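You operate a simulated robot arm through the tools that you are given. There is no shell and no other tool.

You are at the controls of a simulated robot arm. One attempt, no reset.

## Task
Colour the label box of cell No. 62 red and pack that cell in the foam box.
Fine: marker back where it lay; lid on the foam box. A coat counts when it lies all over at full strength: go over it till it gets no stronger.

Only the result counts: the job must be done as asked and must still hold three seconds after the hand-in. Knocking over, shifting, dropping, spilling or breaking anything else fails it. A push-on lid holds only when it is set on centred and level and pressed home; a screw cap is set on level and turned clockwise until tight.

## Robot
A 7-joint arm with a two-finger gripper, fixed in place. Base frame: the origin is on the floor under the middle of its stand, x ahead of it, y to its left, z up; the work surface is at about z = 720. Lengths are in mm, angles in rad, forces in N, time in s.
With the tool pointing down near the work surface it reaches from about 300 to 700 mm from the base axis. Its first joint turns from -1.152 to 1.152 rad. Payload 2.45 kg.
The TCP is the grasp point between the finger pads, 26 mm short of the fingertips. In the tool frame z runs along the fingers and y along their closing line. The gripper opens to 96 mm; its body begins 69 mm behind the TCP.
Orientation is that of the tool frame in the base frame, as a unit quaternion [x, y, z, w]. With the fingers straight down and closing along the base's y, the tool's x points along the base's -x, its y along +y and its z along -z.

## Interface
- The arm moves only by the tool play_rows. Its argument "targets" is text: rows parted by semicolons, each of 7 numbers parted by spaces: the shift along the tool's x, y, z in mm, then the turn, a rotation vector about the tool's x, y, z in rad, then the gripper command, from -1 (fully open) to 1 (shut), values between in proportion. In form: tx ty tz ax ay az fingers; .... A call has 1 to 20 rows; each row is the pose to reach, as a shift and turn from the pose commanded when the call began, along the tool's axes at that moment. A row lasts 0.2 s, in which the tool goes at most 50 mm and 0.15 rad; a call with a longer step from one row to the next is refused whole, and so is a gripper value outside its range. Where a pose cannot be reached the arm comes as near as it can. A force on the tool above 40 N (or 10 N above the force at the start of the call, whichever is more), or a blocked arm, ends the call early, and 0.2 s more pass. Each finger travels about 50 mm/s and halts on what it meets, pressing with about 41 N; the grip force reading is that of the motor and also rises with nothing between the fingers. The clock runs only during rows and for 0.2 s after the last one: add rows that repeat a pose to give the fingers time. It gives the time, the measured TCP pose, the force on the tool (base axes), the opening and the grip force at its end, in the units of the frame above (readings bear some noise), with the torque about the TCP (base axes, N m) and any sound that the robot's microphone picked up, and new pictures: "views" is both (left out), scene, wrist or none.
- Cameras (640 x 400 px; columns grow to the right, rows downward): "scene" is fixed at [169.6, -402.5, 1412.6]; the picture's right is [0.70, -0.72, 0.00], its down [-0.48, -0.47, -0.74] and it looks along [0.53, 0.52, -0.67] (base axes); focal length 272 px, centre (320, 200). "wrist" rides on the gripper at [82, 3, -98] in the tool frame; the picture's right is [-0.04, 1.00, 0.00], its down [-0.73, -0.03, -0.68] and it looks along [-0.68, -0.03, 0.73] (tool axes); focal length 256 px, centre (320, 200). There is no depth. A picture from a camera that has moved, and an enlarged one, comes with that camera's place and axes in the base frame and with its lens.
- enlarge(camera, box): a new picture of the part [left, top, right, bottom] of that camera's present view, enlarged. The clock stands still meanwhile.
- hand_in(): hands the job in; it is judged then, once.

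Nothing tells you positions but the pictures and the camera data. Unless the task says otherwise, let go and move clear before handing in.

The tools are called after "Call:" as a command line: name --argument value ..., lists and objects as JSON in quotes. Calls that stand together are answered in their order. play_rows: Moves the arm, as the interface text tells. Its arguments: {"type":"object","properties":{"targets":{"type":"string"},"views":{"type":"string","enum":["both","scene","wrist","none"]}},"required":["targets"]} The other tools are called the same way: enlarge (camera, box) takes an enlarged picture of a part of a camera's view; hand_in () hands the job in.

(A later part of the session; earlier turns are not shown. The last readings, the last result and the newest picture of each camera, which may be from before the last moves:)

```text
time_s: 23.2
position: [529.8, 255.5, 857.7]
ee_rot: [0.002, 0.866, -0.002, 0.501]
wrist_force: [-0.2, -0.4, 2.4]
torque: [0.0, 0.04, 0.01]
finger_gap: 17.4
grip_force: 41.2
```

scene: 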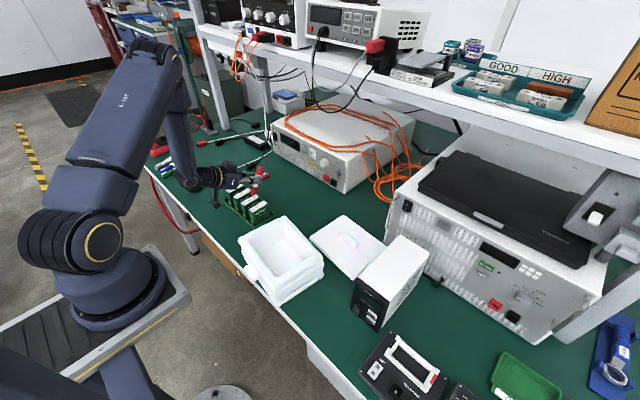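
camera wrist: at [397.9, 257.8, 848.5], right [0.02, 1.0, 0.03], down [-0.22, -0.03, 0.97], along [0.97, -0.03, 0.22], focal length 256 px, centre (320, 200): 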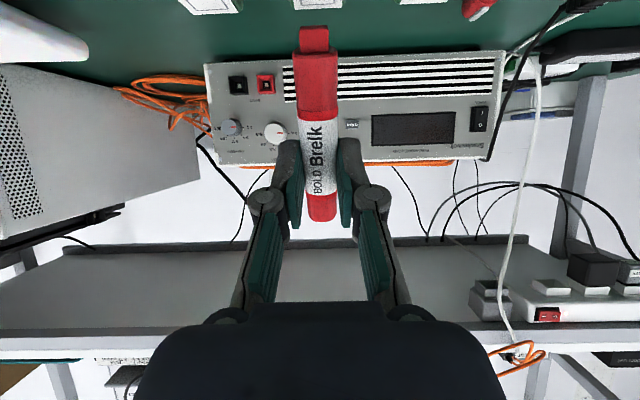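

Contact at 2.4 N. I'm stroking toward -x now.

Call:
play_rows --targets "1 0 -1.73 0 0 0 1; 2 0 -3.46 0 0 0 1; 3 0 -5.2 0 0 0 1; 4 0 -6.93 0 0 0 1; 5 0 -8.66 0 0 0 1" --views "none"

Call:
enlarge --camera "wrist" --box '[260, 0, 380, 75]'

Call:
enlarge --camera "scene" --box '[244, 186, 268, 201]'

```text
time_s: 24.4
position: [518.1, 257.8, 855.8]
ee_rot: [0.0, 0.866, -0.001, 0.5]
wrist_force: [1.8, 0.4, 3.7]
torque: [-0.01, -0.06, 0.01]
finger_gap: 17.3
grip_force: 41.1
```

```text
5.33 times, centred on (320, 38) of wrist
camera zoom: at [392.9, 260.4, 834.4], right [0.02, 1.0, 0.03], down [-0.22, -0.03, 0.97], along [0.97, -0.03, 0.22], focal length 1365 px, centre (320, 1067)
```

zoom: 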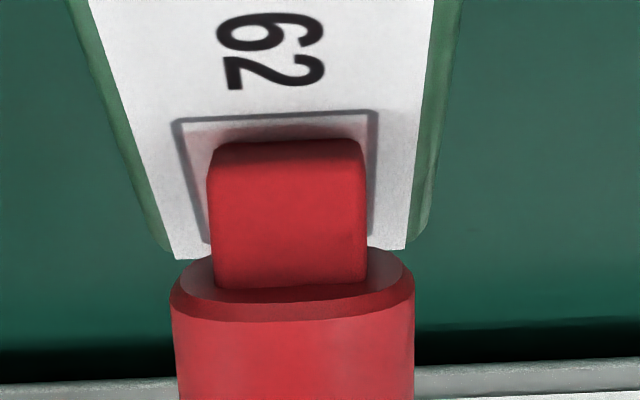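

```text
16.00 times, centred on (256, 194) of scene
camera zoom: at [169.5, -402.5, 1412.6], right [0.7, -0.72, 0.0], down [-0.48, -0.47, -0.74], along [0.53, 0.52, -0.67], focal length 4354 px, centre (1344, 304)
```

zoom: 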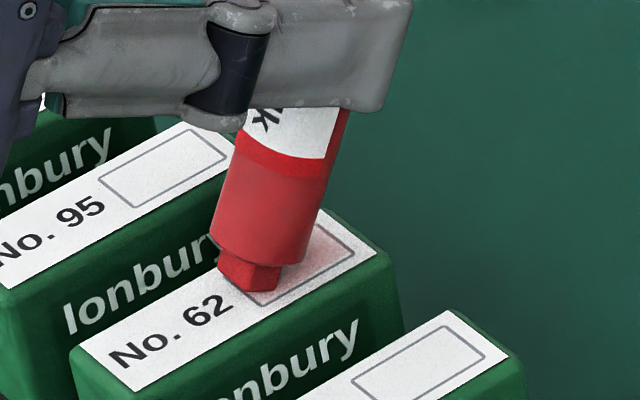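

The stroke slid cleanly, with about 3.7 N normal and 1.8 N drag, and the cell didn't move. I'm repeating lift-return-stroke cycles and then lifting to look.

Call:
play_rows --targets "-1.73 0 -1 0 0 0 1; -7.73 0 9.39 0 0 0 1; -6 0 10.39 0 0 0 1; -4 0 6.93 0 0 0 1; -2 0 3.46 0 0 0 1; 0 0 0 0 0 0 1; -1.73 0 -1 0 0 0 1; -7.73 0 9.39 0 0 0 1; -6 0 10.39 0 0 0 1; -4 0 6.93 0 0 0 1; -2 0 3.46 0 0 0 1; 0 0 0 0 0 0 1; -1.73 0 -1 0 0 0 1; -7.73 0 9.39 0 0 0 1; -6 0 10.39 0 0 0 1; -4 0 6.93 0 0 0 1; -2 0 3.46 0 0 0 1; 0 0 0 0 0 0 1; -3.46 0 -2 0 0 0 1; -17.3 0 -10 0 0 0 1" --views "none"

Call:
enlarge --camera "scene" --box '[244, 186, 268, 201]'

Call:
enlarge --camera "wrist" --box '[260, 0, 380, 75]'

```text
time_s: 28.6
position: [518.4, 257.8, 875.9]
ee_rot: [0.0, 0.866, 0.0, 0.5]
wrist_force: [0.5, -0.5, -0.5]
torque: [0.0, 0.03, -0.03]
finger_gap: 17.6
grip_force: 40.9
```

```text
16.00 times, centred on (256, 194) of scene
camera zoom: at [169.6, -402.5, 1412.6], right [0.7, -0.72, 0.0], down [-0.48, -0.47, -0.74], along [0.53, 0.52, -0.67], focal length 4354 px, centre (1344, 304)
```

zoom: 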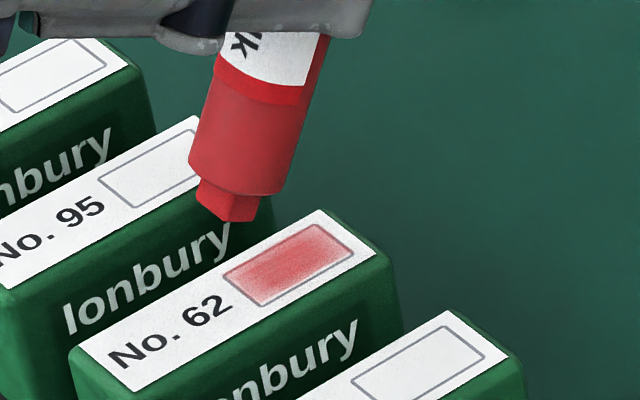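

```text
5.33 times, centred on (320, 38) of wrist
camera zoom: at [392.2, 261.3, 854.2], right [0.02, 1.0, 0.03], down [-0.22, -0.03, 0.97], along [0.98, -0.03, 0.22], focal length 1365 px, centre (320, 1067)
```

zoom: 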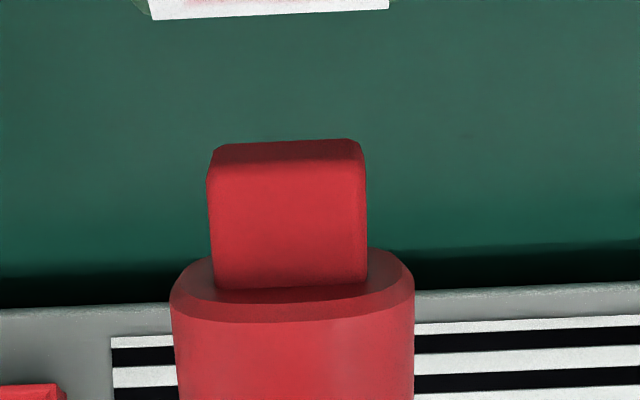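

Call:
enlarge --camera "scene" --box '[249, 191, 261, 199]'

```text
16.00 times, centred on (255, 195) of scene
camera zoom: at [169.6, -402.5, 1412.6], right [0.7, -0.72, 0.0], down [-0.48, -0.47, -0.74], along [0.53, 0.52, -0.67], focal length 4354 px, centre (1360, 280)
```

zoom: 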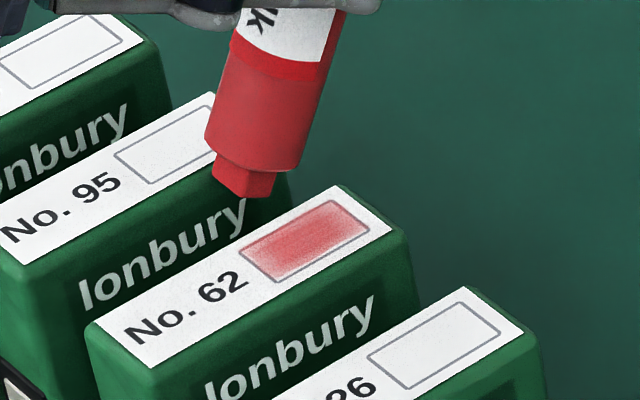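

The paint builds along the nib's lane and is weaker at the sides and far end. I'll do strokes in a -y lane over the full length.

Call:
play_rows --targets "2.62 -3.5 23.45 0 0 0 1; 6.09 -3.5 25.45 0 0 0 1; 7.82 -3.5 26.45 0 0 0 1; 9.82 -3.5 22.99 0 0 0 1; 11.82 -3.5 19.53 0 0 0 1; 13.82 -3.5 16.06 0 0 0 1; 15.82 -3.5 12.6 0 0 0 1; 16.82 -3.5 10.87 0 0 0 1; 15.09 -3.5 9.87 0 0 0 1; 6.09 -3.5 25.45 0 0 0 1; 7.82 -3.5 26.45 0 0 0 1; 9.82 -3.5 22.99 0 0 0 1; 11.82 -3.5 19.53 0 0 0 1; 13.82 -3.5 16.06 0 0 0 1; 15.82 -3.5 12.6 0 0 0 1; 16.82 -3.5 10.87 0 0 0 1; 15.09 -3.5 9.87 0 0 0 1; 8.16 -3.5 5.87 0 0 0 1" --views "none"

Call:
enlarge --camera "scene" --box '[249, 191, 261, 199]'

```text
time_s: 32.4
position: [521.3, 253.7, 867.6]
ee_rot: [0.001, 0.866, -0.001, 0.5]
wrist_force: [0.2, 0.3, 0.0]
torque: [-0.02, 0.0, 0.01]
finger_gap: 17.3
grip_force: 41.1
```

```text
16.00 times, centred on (255, 195) of scene
camera zoom: at [169.6, -402.5, 1412.6], right [0.7, -0.72, 0.0], down [-0.48, -0.47, -0.74], along [0.53, 0.52, -0.67], focal length 4354 px, centre (1360, 280)
```

zoom: 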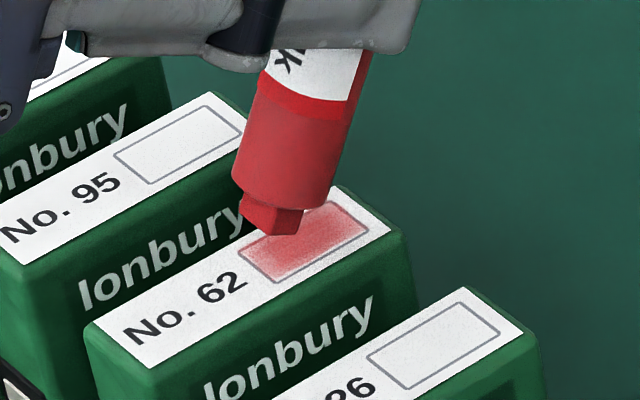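

Call:
play_rows --targets "-17.3 0 -10 0 0 0 1; -17.3 0 -10 0 0 0 1" --views "none"

Call:
enlarge --camera "scene" --box '[249, 191, 261, 199]'

```text
time_s: 33.0
position: [520.1, 253.8, 888.5]
ee_rot: [0.0, 0.866, 0.001, 0.5]
wrist_force: [-1.0, 0.5, 0.1]
torque: [-0.01, 0.01, -0.03]
finger_gap: 17.4
grip_force: 40.9
```

```text
16.00 times, centred on (255, 195) of scene
camera zoom: at [169.6, -402.5, 1412.6], right [0.7, -0.72, 0.0], down [-0.48, -0.47, -0.74], along [0.53, 0.52, -0.67], focal length 4354 px, centre (1360, 280)
```

zoom: 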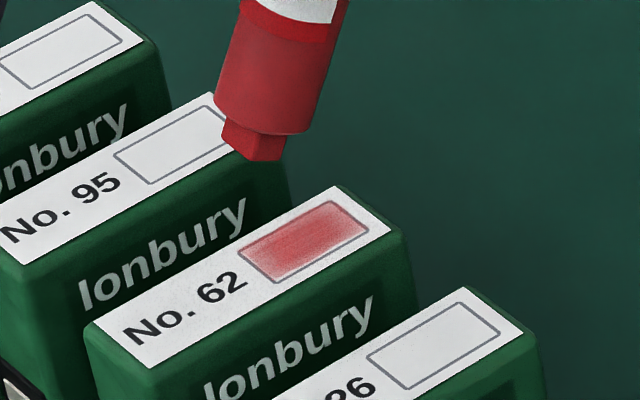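

Call:
play_rows --targets "14.25 -0.5 31.32 0 0 0 1; 15.98 -0.5 32.32 0 0 0 1; 17.98 -0.5 28.86 0 0 0 1; 19.98 -0.5 25.39 0 0 0 1; 21.98 -0.5 21.93 0 0 0 1; 23.98 -0.5 18.46 0 0 0 1; 25.98 -0.5 15 0 0 0 1; 27.98 -0.5 11.54 0 0 0 1; 26.25 -0.5 10.54 0 0 0 1; 14.25 6.5 31.32 0 0 0 1; 15.98 6.5 32.32 0 0 0 1; 17.98 6.5 28.86 0 0 0 1; 19.98 6.5 25.39 0 0 0 1; 21.98 6.5 21.93 0 0 0 1; 23.98 6.5 18.46 0 0 0 1; 25.98 6.5 15 0 0 0 1; 27.98 6.5 11.54 0 0 0 1; 26.25 6.5 10.54 0 0 0 1; 0 6.5 0 0 0 0 1" --views "none"

Call:
enlarge --camera "scene" --box '[249, 191, 261, 199]'

Call:
enlarge --camera "wrist" --box '[260, 0, 380, 75]'

```text
time_s: 37.0
position: [521.0, 260.9, 885.8]
ee_rot: [0.0, 0.866, 0.0, 0.499]
wrist_force: [-0.3, 0.1, -0.1]
torque: [-0.01, 0.0, -0.05]
finger_gap: 17.2
grip_force: 40.3
```

```text
16.00 times, centred on (255, 195) of scene
camera zoom: at [169.6, -402.5, 1412.6], right [0.7, -0.72, 0.0], down [-0.48, -0.47, -0.74], along [0.53, 0.52, -0.67], focal length 4354 px, centre (1360, 280)
```

zoom: 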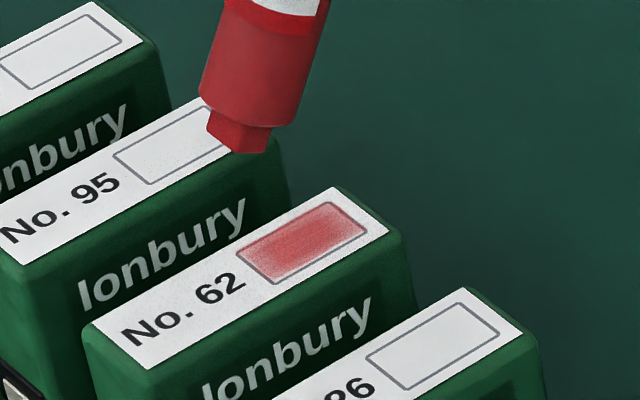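

```text
5.33 times, centred on (320, 38) of wrist
camera zoom: at [394.5, 263.8, 863.6], right [0.02, 1.0, 0.03], down [-0.22, -0.03, 0.98], along [0.98, -0.03, 0.22], focal length 1365 px, centre (320, 1067)
```

zoom: 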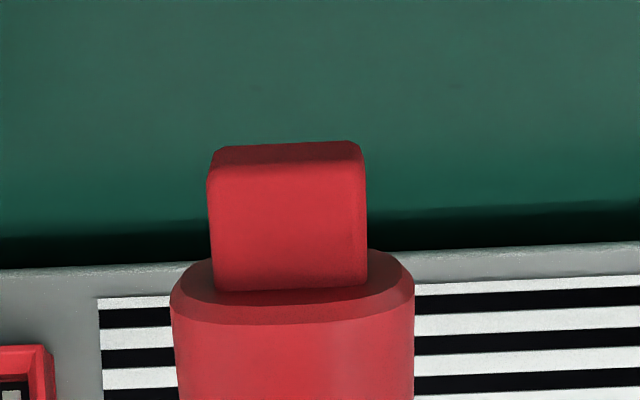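

Call:
play_rows --targets "18.25 -6 24.39 0 0 0 1; 19.98 -6 25.39 0 0 0 1; 19.98 -6 25.39 0 0 0 1" --views "none"

Call:
enlarge --camera "wrist" --box '[260, 0, 380, 75]'

Call:
enlarge --camera "scene" --box '[249, 191, 261, 199]'

```text
time_s: 37.8
position: [532.6, 255.1, 857.0]
ee_rot: [0.001, 0.865, 0.0, 0.501]
wrist_force: [-2.1, 1.3, 8.8]
torque: [0.03, 0.15, 0.0]
finger_gap: 17.5
grip_force: 40.9
```

```text
5.33 times, centred on (320, 38) of wrist
camera zoom: at [406.6, 258.5, 833.8], right [0.02, 1.0, 0.04], down [-0.22, -0.03, 0.97], along [0.97, -0.03, 0.22], focal length 1365 px, centre (320, 1067)
```

zoom: 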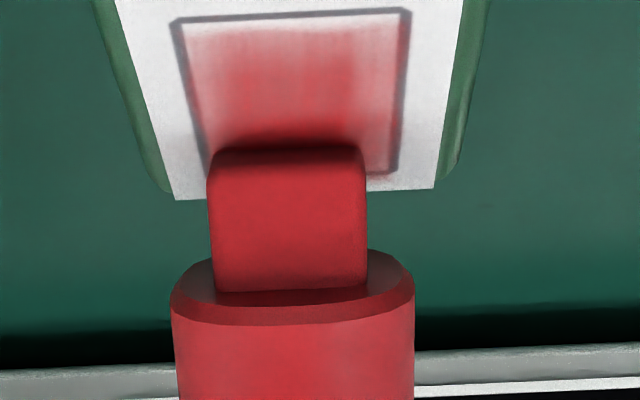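

```text
16.00 times, centred on (255, 195) of scene
camera zoom: at [169.4, -402.6, 1412.6], right [0.7, -0.72, 0.0], down [-0.48, -0.47, -0.74], along [0.53, 0.52, -0.67], focal length 4354 px, centre (1360, 280)
```

zoom: 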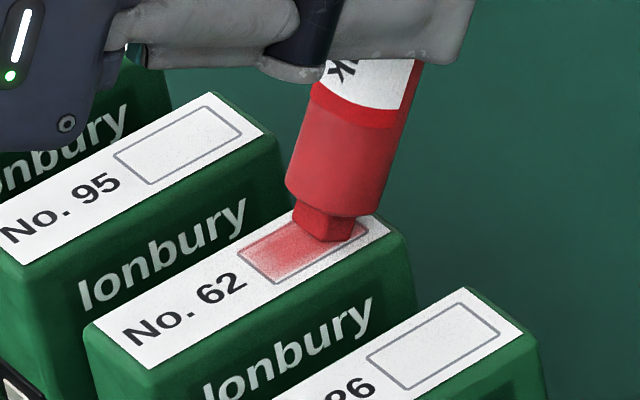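

Contact is at 8.8 N here, and the wrist zoom shows lighter side strips and a lighter near end. I'll run more full-length strokes in three lanes.

Call:
play_rows --targets "2.25 0 -3.9 0 0 0 1; 4.5 0 -7.79 0 0 0 1; 6.75 0 -11.69 0 0 0 1; 8.5 0 -14.72 0 0 0 1; 6.77 0 -15.72 0 0 0 1; -5.73 -3 5.93 0 0 0 1; -4 -3 6.93 0 0 0 1; -1.5 -3 2.6 0 0 0 1; 1 -3 -1.73 0 0 0 1; 3.5 -3 -6.06 0 0 0 1; 6 -3 -10.39 0 0 0 1; 8.5 -3 -14.72 0 0 0 1; 6.77 -3 -15.72 0 0 0 1; -5.73 5 5.93 0 0 0 1; -4 5 6.93 0 0 0 1; -1.5 5 2.6 0 0 0 1; 1 5 -1.73 0 0 0 1; 3.5 5 -6.06 0 0 0 1; 6 5 -10.39 0 0 0 1; 8.5 5 -14.72 0 0 0 1" --views "none"

Call:
enlarge --camera "wrist" --box '[260, 0, 380, 75]'

Call:
enlarge --camera "scene" --box '[249, 191, 261, 199]'

```text
time_s: 42.0
position: [516.2, 258.6, 856.4]
ee_rot: [0.0, 0.866, 0.0, 0.5]
wrist_force: [1.6, 0.8, 2.8]
torque: [0.01, -0.06, -0.01]
finger_gap: 17.5
grip_force: 41.0
```

```text
5.33 times, centred on (320, 38) of wrist
camera zoom: at [389.5, 261.7, 834.3], right [0.02, 1.0, 0.03], down [-0.22, -0.03, 0.97], along [0.97, -0.03, 0.22], focal length 1365 px, centre (320, 1067)
```

zoom: 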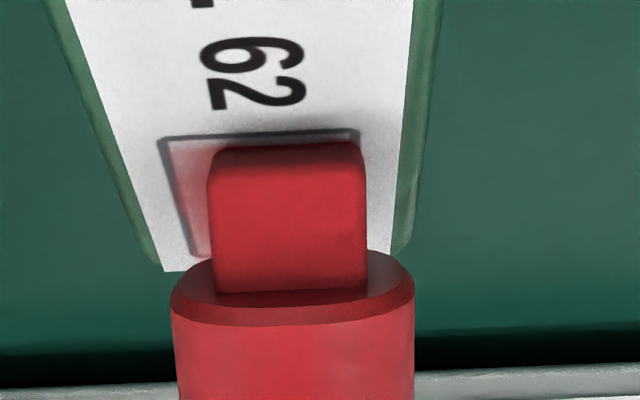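

```text
16.00 times, centred on (255, 195) of scene
camera zoom: at [169.5, -402.5, 1412.6], right [0.7, -0.72, 0.0], down [-0.48, -0.47, -0.74], along [0.53, 0.52, -0.67], focal length 4354 px, centre (1360, 280)
```

zoom: 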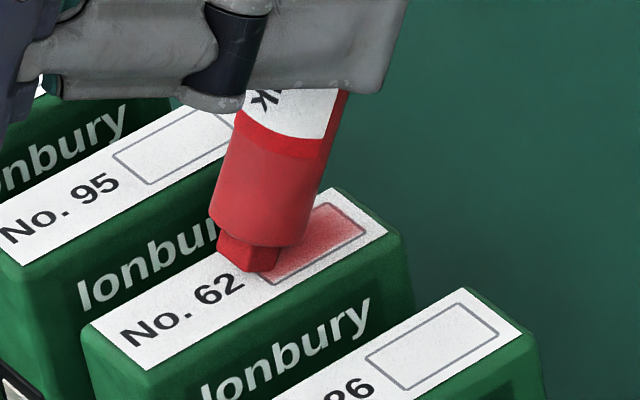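

Call:
play_rows --targets "-1.73 0 -1 0 0 0 1; -26 0 -15 0 0 0 1; -26 0 -15 0 0 0 1" --views "none"

Call:
enlarge --camera "scene" --box '[249, 191, 261, 199]'

```text
time_s: 42.8
position: [514.9, 258.8, 886.7]
ee_rot: [0.0, 0.866, 0.0, 0.5]
wrist_force: [-0.1, 0.5, 0.1]
torque: [-0.01, 0.0, 0.03]
finger_gap: 17.4
grip_force: 41.6
```

```text
16.00 times, centred on (255, 195) of scene
camera zoom: at [169.6, -402.5, 1412.6], right [0.7, -0.72, 0.0], down [-0.48, -0.47, -0.74], along [0.53, 0.52, -0.67], focal length 4354 px, centre (1360, 280)
```

zoom: 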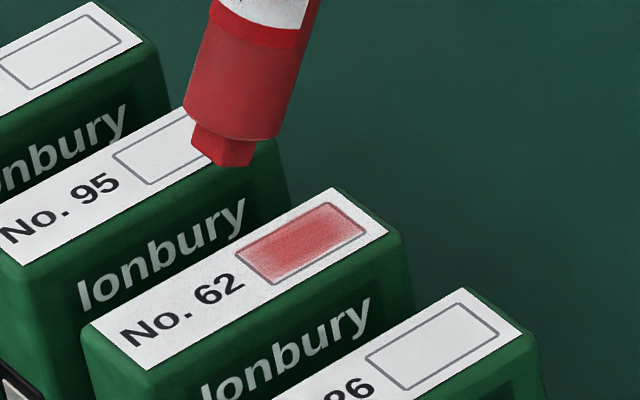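

Call:
play_rows --targets "6 -4.5 19.6 0 0 0 1; 11.75 -7 35.65 0 0 0 1; 11.75 -7 35.65 0 0 0 1" --views "none"

Call:
enlarge --camera "wrist" --box '[280, 0, 360, 50]'

```text
time_s: 43.6
position: [541.2, 250.9, 859.4]
ee_rot: [0.0, 0.867, 0.0, 0.499]
wrist_force: [-0.3, -1.0, 0.8]
torque: [-0.06, -0.05, -0.01]
finger_gap: 17.2
grip_force: 41.1
```

```text
8.00 times, centred on (320, 25) of wrist
camera zoom: at [415.2, 254.2, 836.5], right [0.02, 1.0, 0.03], down [-0.22, -0.03, 0.97], along [0.97, -0.03, 0.22], focal length 2048 px, centre (320, 1600)
```

zoom: 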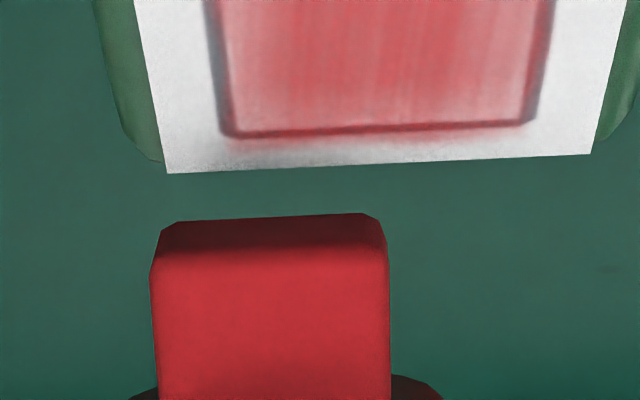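

This view shows the nib edge tilted about 0.03 rad, with the +y corner lower. That explains the uneven lanes, so I'll roll the tool to level it.

Call:
play_rows --targets "0 0.5 0 -0.015 0 0.026 1; 0 0.5 0 -0.015 0 0.026 1" --views "none"

Call:
enlarge --camera "wrist" --box '[280, 0, 360, 50]'

```text
time_s: 44.2
position: [540.7, 252.2, 859.0]
ee_rot: [0.007, 0.866, 0.014, 0.5]
wrist_force: [0.6, -0.2, -0.1]
torque: [0.02, 0.01, 0.0]
finger_gap: 17.3
grip_force: 40.8
```

```text
8.00 times, centred on (320, 25) of wrist
camera zoom: at [415.2, 256.3, 836.6], right [0.02, 1.0, 0.07], down [-0.22, -0.06, 0.97], along [0.98, -0.03, 0.22], focal length 2048 px, centre (320, 1600)
```

zoom: 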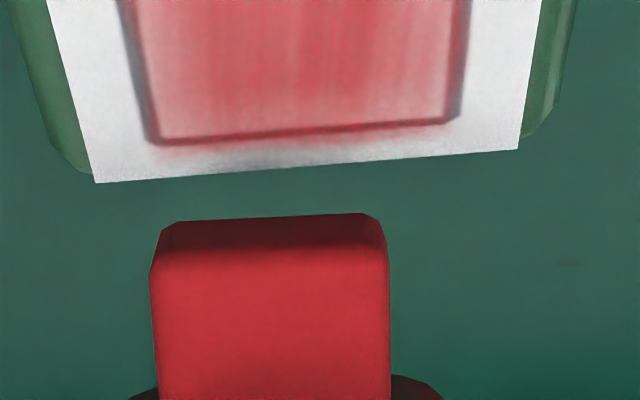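

Level now. I'm running leveled strokes, first a lane to -y and then the centre lane, and returning to the inspection pose.

Call:
play_rows --targets "1.25 0 -2.17 0 0 0 1; 2.98 0 -1.17 0 0 0 1; 4.98 0 -4.63 0 0 0 1; 6.98 0 -8.09 0 0 0 1; 8.98 0 -11.56 0 0 0 1; 10.98 0 -15.02 0 0 0 1; 12.98 0 -18.49 0 0 0 1; 14.93 0 -21.86 0 0 0 1; 13.2 0 -22.86 0 0 0 1; 1.25 2 -2.17 0 0 0 1; 2.98 2 -1.17 0 0 0 1; 4.98 2 -4.63 0 0 0 1; 6.98 2 -8.09 0 0 0 1; 8.98 2 -11.56 0 0 0 1; 10.98 2 -15.02 0 0 0 1; 12.98 2 -18.49 0 0 0 1; 14.93 2 -21.86 0 0 0 1; 13.2 2 -22.86 0 0 0 1; 0 2 0 0 0 0 1; 0 2 0 0 0 0 1" --views "none"

Call:
enlarge --camera "wrist" --box '[280, 0, 360, 50]'

Call:
enlarge --camera "scene" --box '[249, 191, 261, 199]'

```text
time_s: 48.4
position: [540.3, 254.6, 858.9]
ee_rot: [0.008, 0.866, 0.013, 0.5]
wrist_force: [-0.5, -0.5, -0.3]
torque: [0.01, 0.0, 0.0]
finger_gap: 17.4
grip_force: 41.4
```

```text
8.00 times, centred on (320, 25) of wrist
camera zoom: at [414.0, 258.8, 837.3], right [0.02, 1.0, 0.06], down [-0.22, -0.06, 0.97], along [0.98, -0.03, 0.22], focal length 2048 px, centre (320, 1600)
```

zoom: 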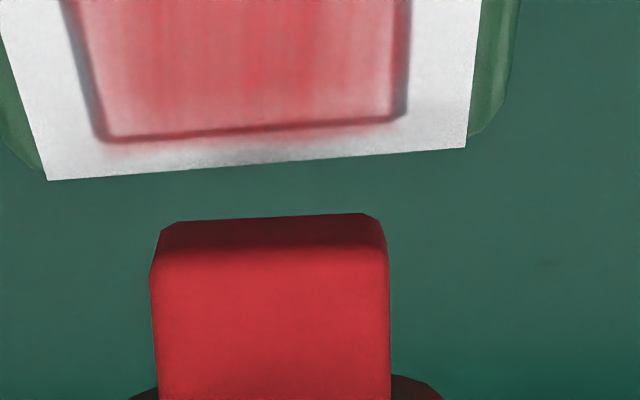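

```text
16.00 times, centred on (255, 195) of scene
camera zoom: at [169.6, -402.5, 1412.6], right [0.7, -0.72, 0.0], down [-0.48, -0.47, -0.74], along [0.53, 0.52, -0.67], focal length 4354 px, centre (1360, 280)
```

zoom: 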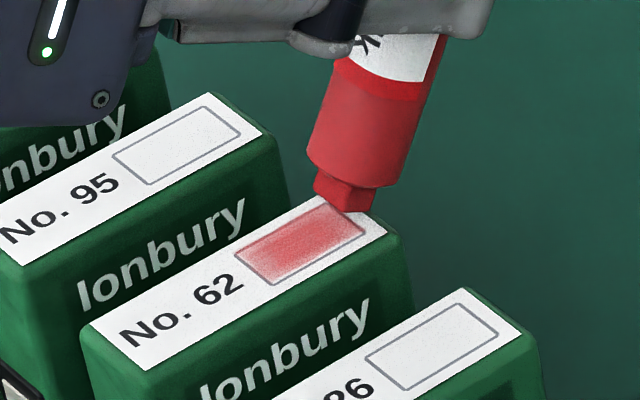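

Call:
play_rows --targets "1.25 -3.5 -2.17 0 0 0 1; 2.98 -3.5 -1.17 0 0 0 1; 4.98 -3.5 -4.63 0 0 0 1; 6.98 -3.5 -8.09 0 0 0 1" --views "none"

Call:
enlarge --camera "wrist" --box '[280, 0, 360, 50]'

```text
time_s: 49.4
position: [531.4, 250.6, 855.9]
ee_rot: [0.009, 0.865, 0.012, 0.501]
wrist_force: [2.2, -0.3, 5.6]
torque: [-0.09, -0.12, 0.01]
finger_gap: 17.5
grip_force: 40.7
```

```text
8.00 times, centred on (320, 25) of wrist
camera zoom: at [404.9, 255.3, 833.9], right [0.02, 1.0, 0.06], down [-0.22, -0.06, 0.97], along [0.97, -0.04, 0.22], focal length 2048 px, centre (320, 1600)
```

zoom: 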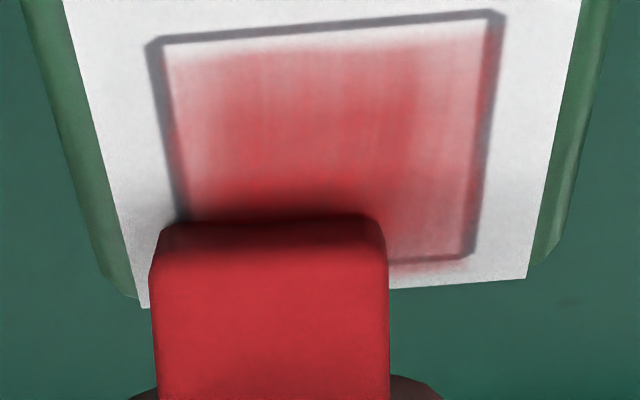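

This view shows the near 3 mm of the box unpainted and the corners light, and the effective contact is about 5 mm behind the TCP. I'll extend the strokes further toward -x.

Call:
play_rows --targets "2 0 -3.46 0 0 0 1; 4 0 -6.93 0 0 0 1; 6 0 -10.39 0 0 0 1; 8 0 -13.86 0 0 0 1; 9.7 0 -16.8 0 0 0 1; 7.97 0 -17.8 0 0 0 1; -4.23 6 3.33 0 0 0 1; -2.5 6 4.33 0 0 0 1; -0.5 6 0.87 0 0 0 1; 1.5 6 -2.6 0 0 0 1; 3.5 6 -6.06 0 0 0 1; 5.5 6 -9.53 0 0 0 1; 7.5 6 -12.99 0 0 0 1; 9.7 6 -16.8 0 0 0 1; 7.97 6 -17.8 0 0 0 1; -1.73 3 -1 0 0 0 1; -1.73 3 -1 0 0 0 1" --views "none"

Call:
enlarge --camera "wrist" --box '[280, 0, 360, 50]'

```text
time_s: 53.0
position: [529.6, 254.9, 859.4]
ee_rot: [0.008, 0.866, 0.012, 0.5]
wrist_force: [-0.1, -0.3, -0.6]
torque: [0.01, -0.02, 0.02]
finger_gap: 17.6
grip_force: 40.8
```

```text
8.00 times, centred on (320, 25) of wrist
camera zoom: at [403.7, 258.8, 837.1], right [0.02, 1.0, 0.06], down [-0.22, -0.06, 0.97], along [0.97, -0.03, 0.22], focal length 2048 px, centre (320, 1600)
```

zoom: 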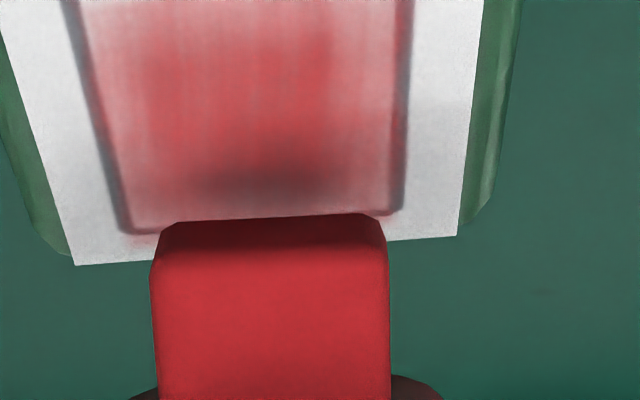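

Call:
play_rows --targets "-2.5 -4.4 4.33 0 0 0 1; -0.77 -4.4 5.33 0 0 0 1; 2.23 -4.4 0.13 0 0 0 1; 5.23 -4.4 -5.06 0 0 0 1; 8.23 -4.4 -10.26 0 0 0 1; 11.43 -4.4 -15.8 0 0 0 1; 9.7 -4.4 -16.8 0 0 0 1; -2.5 -5.9 4.33 0 0 0 1; -0.77 -5.9 5.33 0 0 0 1; 2.23 -5.9 0.13 0 0 0 1; 5.23 -5.9 -5.06 0 0 0 1; 8.23 -5.9 -10.26 0 0 0 1; 11.43 -5.9 -15.8 0 0 0 1; 9.7 -5.9 -16.8 0 0 0 1; 0 0 0 0 0 0 1; 0 0 0 0 0 0 1" --views "none"

Call:
enlarge --camera "wrist" --box '[280, 0, 360, 50]'

Call:
enlarge --camera "scene" --box '[249, 191, 261, 199]'

```text
time_s: 56.4
position: [530.1, 254.3, 859.4]
ee_rot: [0.007, 0.866, 0.013, 0.5]
wrist_force: [0.4, 0.7, 0.3]
torque: [0.01, -0.04, 0.01]
finger_gap: 17.3
grip_force: 41.4
```

```text
8.00 times, centred on (320, 25) of wrist
camera zoom: at [403.8, 257.3, 836.8], right [0.02, 1.0, 0.06], down [-0.22, -0.06, 0.97], along [0.98, -0.03, 0.22], focal length 2048 px, centre (320, 1600)
```

zoom: 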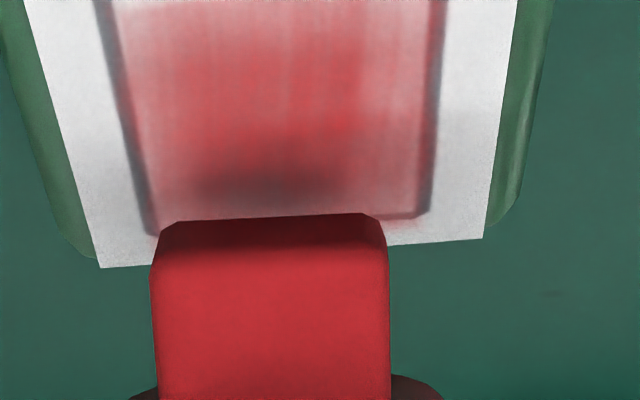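

```text
16.00 times, centred on (255, 195) of scene
camera zoom: at [169.6, -402.5, 1412.6], right [0.7, -0.72, 0.0], down [-0.48, -0.47, -0.74], along [0.53, 0.52, -0.67], focal length 4354 px, centre (1360, 280)
```

zoom: 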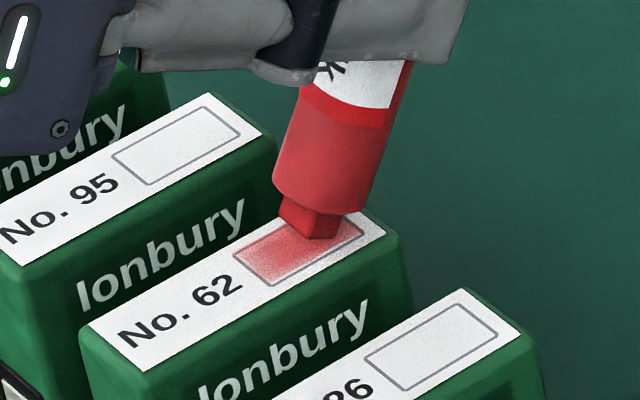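

The side strips remain lighter. I'll roll slightly the other way so the nib's +y corner bears, and stroke the +y lanes.

Call:
play_rows --targets "-2.5 5.8 4.33 0.0225 0 -0.039 1; -0.77 5.8 5.33 0.0225 0 -0.039 1; 2.23 5.8 0.13 0.0225 0 -0.039 1; 5.23 5.8 -5.06 0.0225 0 -0.039 1; 8.23 5.8 -10.26 0.0225 0 -0.039 1; 11.93 5.8 -16.67 0.0225 0 -0.039 1; 10.2 5.8 -17.67 0.0225 0 -0.039 1; -2.5 7.6 4.33 0.0225 0 -0.039 1; -0.77 7.6 5.33 0.0225 0 -0.039 1; 2.23 7.6 0.13 0.0225 0 -0.039 1; 5.23 7.6 -5.06 0.0225 0 -0.039 1; 8.23 7.6 -10.26 0.0225 0 -0.039 1; 11.93 7.6 -16.67 0.0225 0 -0.039 1; 10.2 7.6 -17.67 0.0225 0 -0.039 1; 0 3 0 0.0225 0 -0.039 1; 0 3 0 0.0225 0 -0.039 1" --views "none"

Call:
enlarge --camera "wrist" --box '[280, 0, 360, 50]'

Call:
enlarge --camera "scene" --box '[249, 191, 261, 199]'

```text
time_s: 59.8
position: [529.5, 256.9, 859.2]
ee_rot: [-0.004, 0.866, -0.007, 0.5]
wrist_force: [0.2, 0.2, -0.3]
torque: [0.02, 0.0, 0.01]
finger_gap: 17.3
grip_force: 40.8
```

```text
8.00 times, centred on (320, 25) of wrist
camera zoom: at [403.9, 259.8, 836.4], right [0.02, 1.0, 0.02], down [-0.22, -0.01, 0.98], along [0.98, -0.02, 0.22], focal length 2048 px, centre (320, 1600)
```

zoom: 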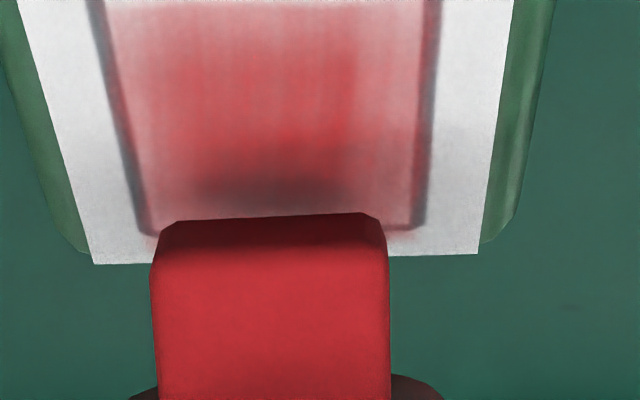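

```text
16.00 times, centred on (255, 195) of scene
camera zoom: at [169.6, -402.5, 1412.6], right [0.7, -0.72, 0.0], down [-0.48, -0.47, -0.74], along [0.53, 0.52, -0.67], focal length 4354 px, centre (1360, 280)
```

zoom: 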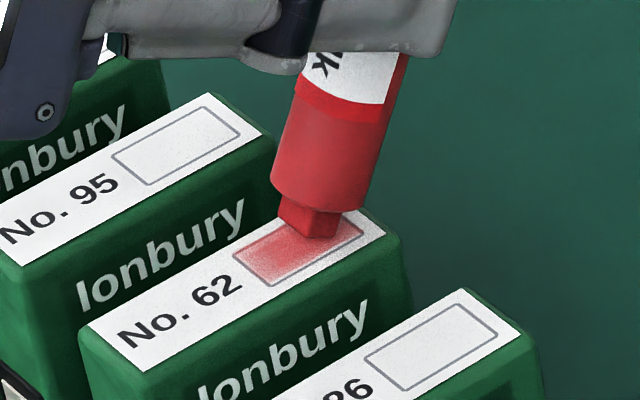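

The nib's edge contact deposits slowly, and the edges get fewer passes than the centre. I'll raise the marker to about 75° for a broader contact patch, re-level the roll, and check.

Call:
play_rows --targets "-8.66 0 -5 0 0 0 1; -12 -0.6 -18 -0.007 -0.13 0.012 1; -10.5 -1.3 -35.8 -0.014 -0.26 0.024 1; -10.5 -1.3 -35.8 -0.014 -0.26 0.024 1" --views "both"

Call:
enlarge --camera "scene" --box '[220, 165, 284, 205]'

Call:
enlarge --camera "scene" --box '[249, 191, 261, 199]'

```text
time_s: 60.8
position: [504.1, 255.6, 885.1]
ee_rot: [0.002, 0.794, 0.006, 0.608]
wrist_force: [-1.1, -0.3, -1.1]
torque: [0.02, 0.04, 0.0]
finger_gap: 17.3
grip_force: 41.1
camera wrist: at [387.6, 259.0, 831.3], right [0.01, 1.0, 0.05], down [-0.47, -0.04, 0.88], along [0.89, -0.03, 0.46], focal length 256 px, centre (320, 200)
```

scene: 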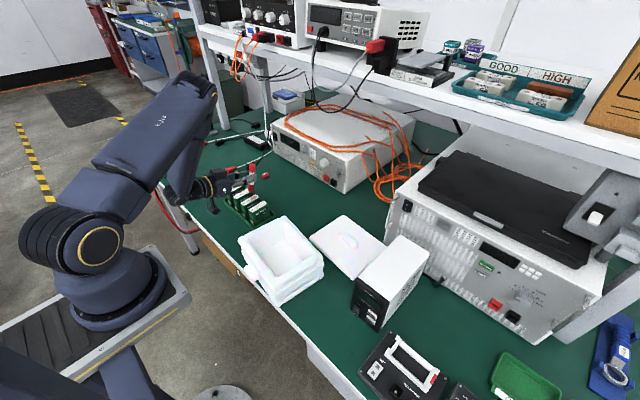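
wrist: 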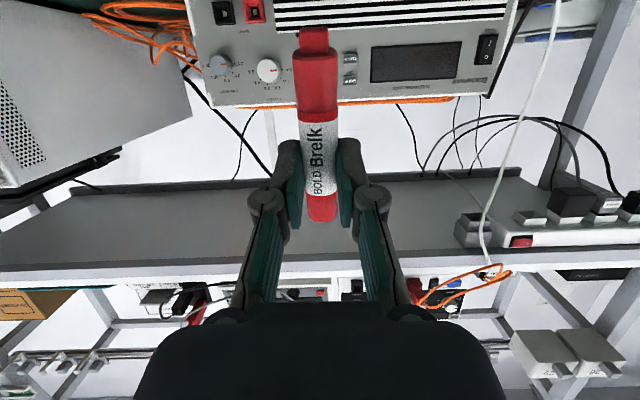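

```text
10.00 times, centred on (252, 185) of scene
camera zoom: at [169.6, -402.5, 1412.6], right [0.7, -0.72, 0.0], down [-0.48, -0.47, -0.74], along [0.53, 0.52, -0.67], focal length 2722 px, centre (1000, 350)
```

zoom: 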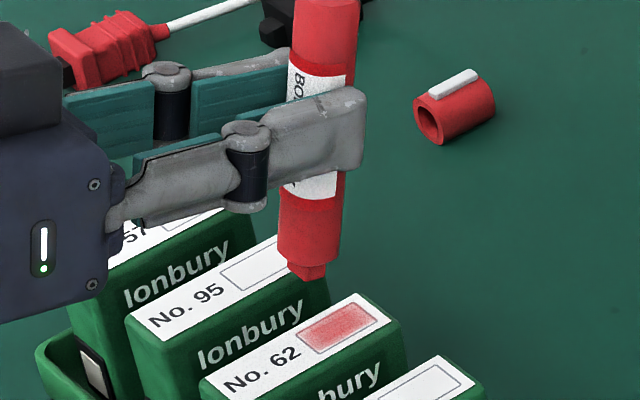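

```text
16.00 times, centred on (255, 195) of scene
camera zoom: at [169.6, -402.5, 1412.6], right [0.7, -0.72, 0.0], down [-0.48, -0.47, -0.74], along [0.53, 0.52, -0.67], focal length 4354 px, centre (1360, 280)
```

zoom: 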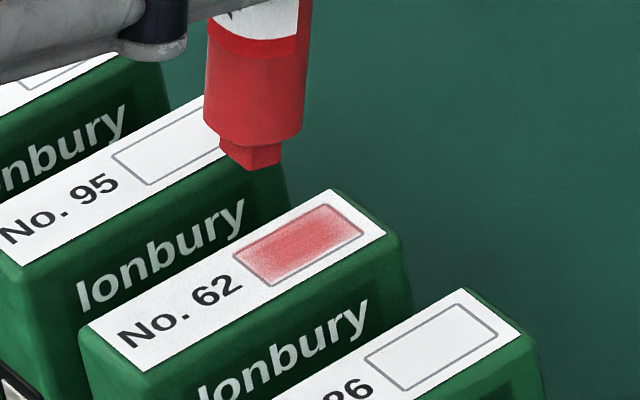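

75° is reachable with good clearance. I'm going to about 86° so the nib's end face lies flat, hovering about 10 mm above the box.

Call:
play_rows --targets "5 0 -1.2 0 -0.095 0 1; 11.03 0 -2.53 0 -0.19 0 1; 24.55 0 1.1 0 -0.19 0 1; 24.55 0 1.1 0 -0.19 0 1" --views "none"

Call:
enlarge --camera "scene" --box '[220, 170, 284, 210]'

Call:
enlarge --camera "scene" --box '[249, 191, 261, 199]'

Call:
enlarge --camera "wrist" --box '[280, 0, 360, 50]'

```text
time_s: 61.8
position: [498.7, 255.8, 862.0]
ee_rot: [0.004, 0.733, 0.005, 0.681]
wrist_force: [0.0, 0.0, 0.2]
torque: [0.0, 0.03, -0.01]
finger_gap: 17.5
grip_force: 41.1
```

```text
10.00 times, centred on (252, 190) of scene
camera zoom: at [169.6, -402.5, 1412.6], right [0.7, -0.72, 0.0], down [-0.48, -0.47, -0.74], along [0.53, 0.52, -0.67], focal length 2722 px, centre (1000, 300)
```

zoom: 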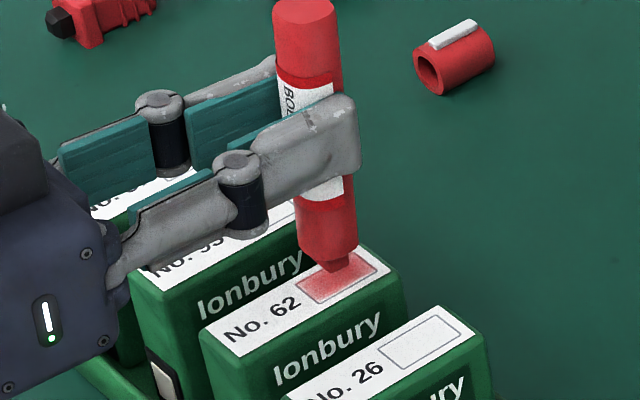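

```text
16.00 times, centred on (255, 195) of scene
camera zoom: at [169.6, -402.5, 1412.6], right [0.7, -0.72, 0.0], down [-0.48, -0.47, -0.74], along [0.53, 0.52, -0.67], focal length 4354 px, centre (1360, 280)
```

zoom: 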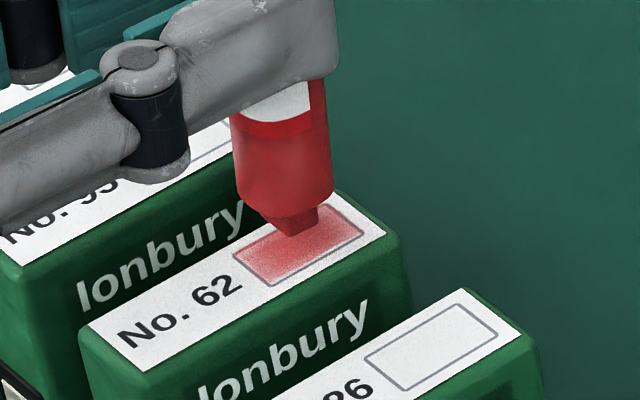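

```text
8.00 times, centred on (320, 25) of wrist
camera zoom: at [393.5, 260.0, 786.5], right [0.0, 1.0, 0.05], down [-0.62, -0.04, 0.78], along [0.78, -0.03, 0.62], focal length 2048 px, centre (320, 1600)
```

zoom: 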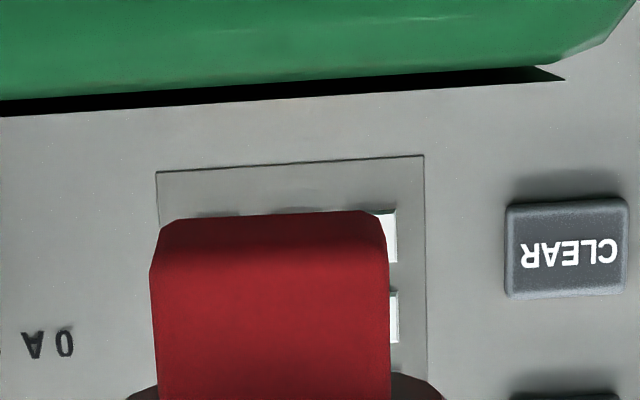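

Call:
play_rows --targets "3.5 0 0.26 0 0 0 1; 6.98 0 0.51 0 0 0 1; 6.98 0 0.51 0 0 0 1" --views "none"

Call:
enlarge --camera "scene" --box '[249, 191, 261, 199]'

```text
time_s: 62.6
position: [498.8, 255.9, 854.4]
ee_rot: [0.003, 0.733, 0.006, 0.68]
wrist_force: [-1.3, 0.6, 0.1]
torque: [-0.02, 0.0, 0.02]
finger_gap: 17.3
grip_force: 40.8
```

```text
16.00 times, centred on (255, 195) of scene
camera zoom: at [169.6, -402.5, 1412.6], right [0.7, -0.72, 0.0], down [-0.48, -0.47, -0.74], along [0.53, 0.52, -0.67], focal length 4354 px, centre (1360, 280)
```

zoom: 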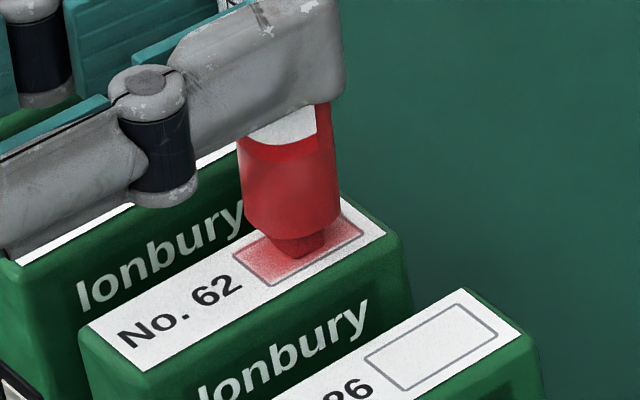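

Call:
play_rows --targets "1 0 0.07 0 0 0 1; 2 0 0.15 0 0 0 1; 2 0 0.15 0 0 0 1" --views "none"

```text
time_s: 63.4
position: [497.2, 257.4, 853.8]
ee_rot: [0.004, 0.731, 0.005, 0.682]
wrist_force: [0.4, -0.8, 13.1]
torque: [-0.07, -0.25, -0.04]
finger_gap: 17.4
grip_force: 41.1
```

Face contact at 13 N, centred on the nib. I'll ease off to a lighter pressure.

Call:
play_rows --targets "-0.8 0 -0.06 0 0 0 1; -0.8 0 -0.06 0 0 0 1" --views "none"

Call:
enlarge --camera "scene" --box '[249, 191, 261, 199]'

```text
time_s: 64.0
position: [499.1, 257.3, 853.6]
ee_rot: [0.003, 0.732, 0.006, 0.681]
wrist_force: [2.3, -0.7, 13.0]
torque: [-0.11, -0.44, -0.03]
finger_gap: 17.5
grip_force: 41.1
```

```text
16.00 times, centred on (255, 195) of scene
camera zoom: at [169.4, -402.7, 1412.6], right [0.7, -0.72, 0.0], down [-0.48, -0.47, -0.74], along [0.53, 0.52, -0.67], focal length 4354 px, centre (1360, 280)
```

zoom: 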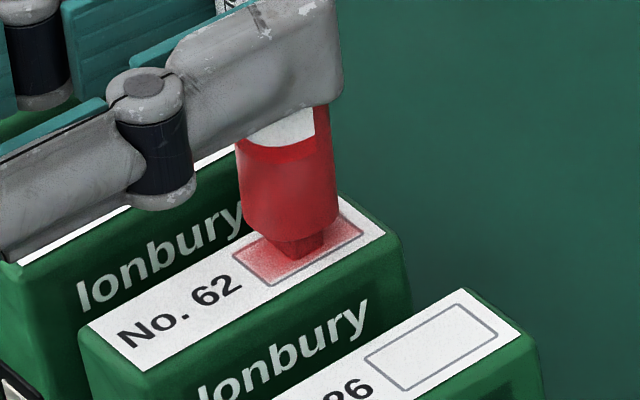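

Call:
play_rows --targets "-0.9 0 -0.07 0 0 0 1; -0.9 0 -0.07 0 0 0 1" --views "none"

```text
time_s: 64.6
position: [497.6, 257.5, 854.6]
ee_rot: [0.002, 0.733, 0.007, 0.68]
wrist_force: [-0.9, 0.9, 12.0]
torque: [0.0, -0.27, 0.01]
finger_gap: 17.2
grip_force: 41.3
```

Call:
play_rows --targets "-0.8 0 -0.06 0 0 0 1; -0.8 0 -0.06 0 0 0 1" --views "none"

Call:
enlarge --camera "scene" --box '[249, 191, 261, 199]'

```text
time_s: 65.2
position: [498.5, 256.3, 855.0]
ee_rot: [0.002, 0.734, 0.006, 0.679]
wrist_force: [0.0, 1.6, 3.7]
torque: [0.05, -0.06, -0.03]
finger_gap: 17.2
grip_force: 40.6
```

```text
16.00 times, centred on (255, 195) of scene
camera zoom: at [169.5, -402.5, 1412.6], right [0.7, -0.72, 0.0], down [-0.48, -0.47, -0.74], along [0.53, 0.52, -0.67], focal length 4354 px, centre (1360, 280)
```

zoom: 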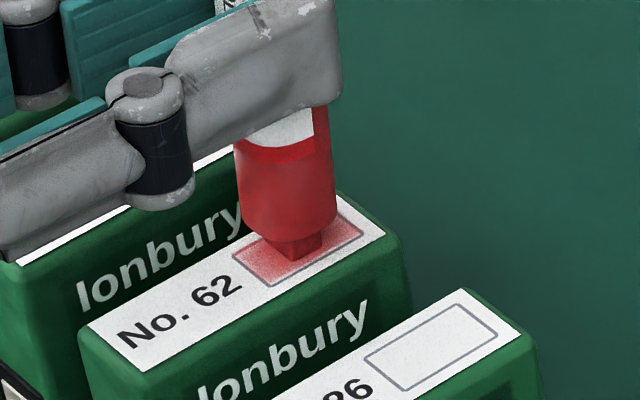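

3.7 N at this height, with the nib sitting squarely in the box. Now broad face strokes in three lanes.

Call:
play_rows --targets "0.29 0 -3.99 0 0 0 1; 0.62 0 -8.47 0 0 0 1; -1.37 0 -8.62 0 0 0 1; -2.59 -2.2 8.03 0 0 0 1; -0.6 -2.2 8.18 0 0 0 1; -0.29 -2.2 3.99 0 0 0 1; 0 -2.2 0 0 0 0 1; 0.29 -2.2 -3.99 0 0 0 1; 0.62 -2.2 -8.47 0 0 0 1; -1.37 -2.2 -8.62 0 0 0 1; -2.59 2.4 8.03 0 0 0 1; -0.6 2.4 8.18 0 0 0 1; -0.29 2.4 3.99 0 0 0 1; 0 2.4 0 0 0 0 1; 0.29 2.4 -3.99 0 0 0 1; 0.62 2.4 -8.47 0 0 0 1; -1.37 2.4 -8.62 0 0 0 1; -14.96 0 -1.1 0 0 0 1; -24.9 0 -1.8 0 0 0 1" --views "none"

Call:
enlarge --camera "scene" --box '[249, 191, 261, 199]'

```text
time_s: 69.2
position: [498.5, 255.3, 881.1]
ee_rot: [0.003, 0.733, 0.006, 0.681]
wrist_force: [-0.4, -0.2, -0.7]
torque: [0.0, -0.03, 0.01]
finger_gap: 17.5
grip_force: 41.2
```

```text
16.00 times, centred on (255, 195) of scene
camera zoom: at [169.6, -402.5, 1412.6], right [0.7, -0.72, 0.0], down [-0.48, -0.47, -0.74], along [0.53, 0.52, -0.67], focal length 4354 px, centre (1360, 280)
```

zoom: 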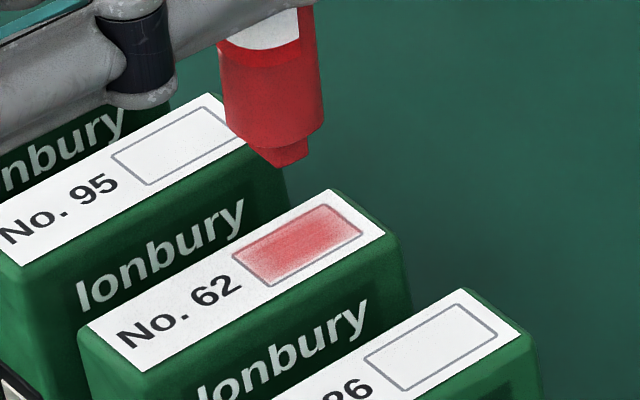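

I need a better look at the coat. I'll pitch back and step aside so the wrist camera can see the box from above.

Call:
play_rows --targets "0 7 4 0 0.148 0 1; 0 14 9 0 0.296 0 1; 4 21 14 0 0.444 0 1; 9 28 18 0 0.592 0 1; 14 34 22 0 0.74 0 1; 18.1 40 26.4 0 0.887 0 1; 18.1 40 26.4 0 0.887 0 1" --views "wrist"

```text
time_s: 70.8
position: [524.9, 297.6, 860.5]
ee_rot: [0.0, 0.954, 0.007, 0.3]
wrist_force: [-0.5, -0.5, 0.0]
torque: [0.0, -0.03, 0.01]
finger_gap: 17.4
grip_force: 40.8
camera wrist: at [400.4, 299.8, 893.3], right [0.03, 1.0, 0.04], down [0.21, -0.04, 0.98], along [0.98, -0.02, -0.21], focal length 256 px, centre (320, 200)
```

wrist: 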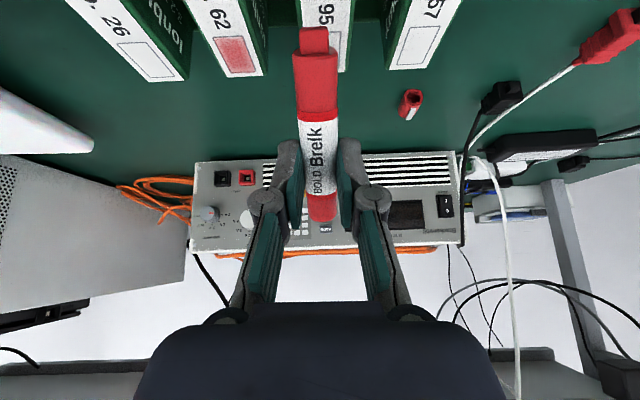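

Call:
enlarge --camera "wrist" --box '[205, 20, 269, 84]'

```text
6.25 times, centred on (237, 52) of wrist
camera zoom: at [400.4, 299.8, 893.3], right [0.03, 1.0, 0.04], down [0.21, -0.04, 0.98], along [0.98, -0.02, -0.21], focal length 1600 px, centre (839, 1125)
```

zoom: 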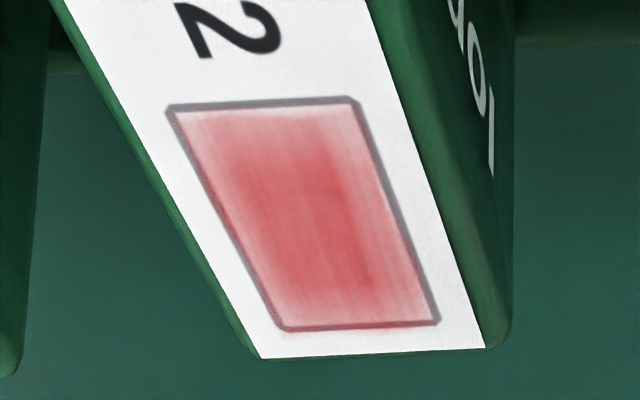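

Now I can see it clearly: the +y edge, near end and corners are lighter. I'm going back to the upright pose for more strokes.

Call:
play_rows --targets "1.5 -6.7 -5.1 0 -0.148 0 1; 3 -13.3 -10.2 0 -0.296 0 1; 4.5 -20 -15.3 0 -0.444 0 1; 6 -26.7 -20.5 0 -0.592 0 1; 7.5 -33.3 -25.6 0 -0.74 0 1; 9 -40 -30.7 0 -0.887 0 1; 9 -40 -30.7 0 -0.887 0 1" --views "none"

```text
time_s: 72.4
position: [498.4, 256.6, 880.3]
ee_rot: [0.003, 0.732, 0.007, 0.681]
wrist_force: [0.7, 0.1, -0.1]
torque: [0.0, -0.01, 0.06]
finger_gap: 17.5
grip_force: 41.3
```

Call:
play_rows --targets "19.28 3.5 10.43 0 0 0 1; 24.27 3.5 10.8 0 0 0 1; 24.56 3.5 6.82 0 0 0 1; 24.86 3.5 2.83 0 0 0 1; 25.15 3.5 -1.17 0 0 0 1; 25.44 3.5 -5.15 0 0 0 1; 25.73 3.5 -9.14 0 0 0 1; 23.73 3.5 -9.29 0 0 0 1; 22.27 5 10.65 0 0 0 1; 24.27 5 10.8 0 0 0 1; 24.56 5 6.82 0 0 0 1; 24.86 5 2.83 0 0 0 1; 25.15 5 -1.17 0 0 0 1; 25.44 5 -5.15 0 0 0 1; 25.73 5 -9.14 0 0 0 1" --views "none"

Call:
enlarge --camera "scene" --box '[249, 191, 261, 199]'

```text
time_s: 75.6
position: [486.1, 261.4, 855.3]
ee_rot: [0.002, 0.733, 0.007, 0.68]
wrist_force: [0.3, 0.3, -0.3]
torque: [-0.02, -0.02, -0.02]
finger_gap: 17.4
grip_force: 41.1
```

```text
16.00 times, centred on (255, 195) of scene
camera zoom: at [169.6, -402.5, 1412.6], right [0.7, -0.72, 0.0], down [-0.48, -0.47, -0.74], along [0.53, 0.52, -0.67], focal length 4354 px, centre (1360, 280)
```

zoom: 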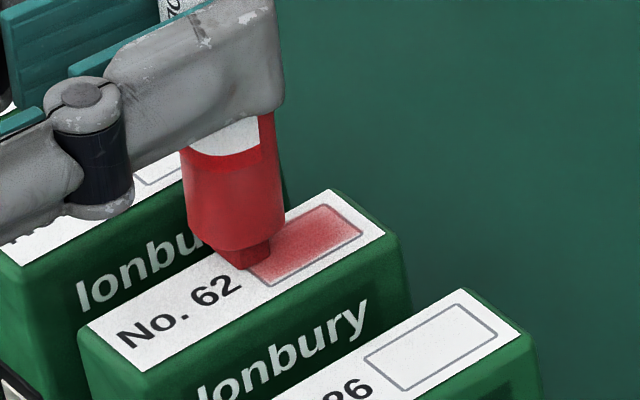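

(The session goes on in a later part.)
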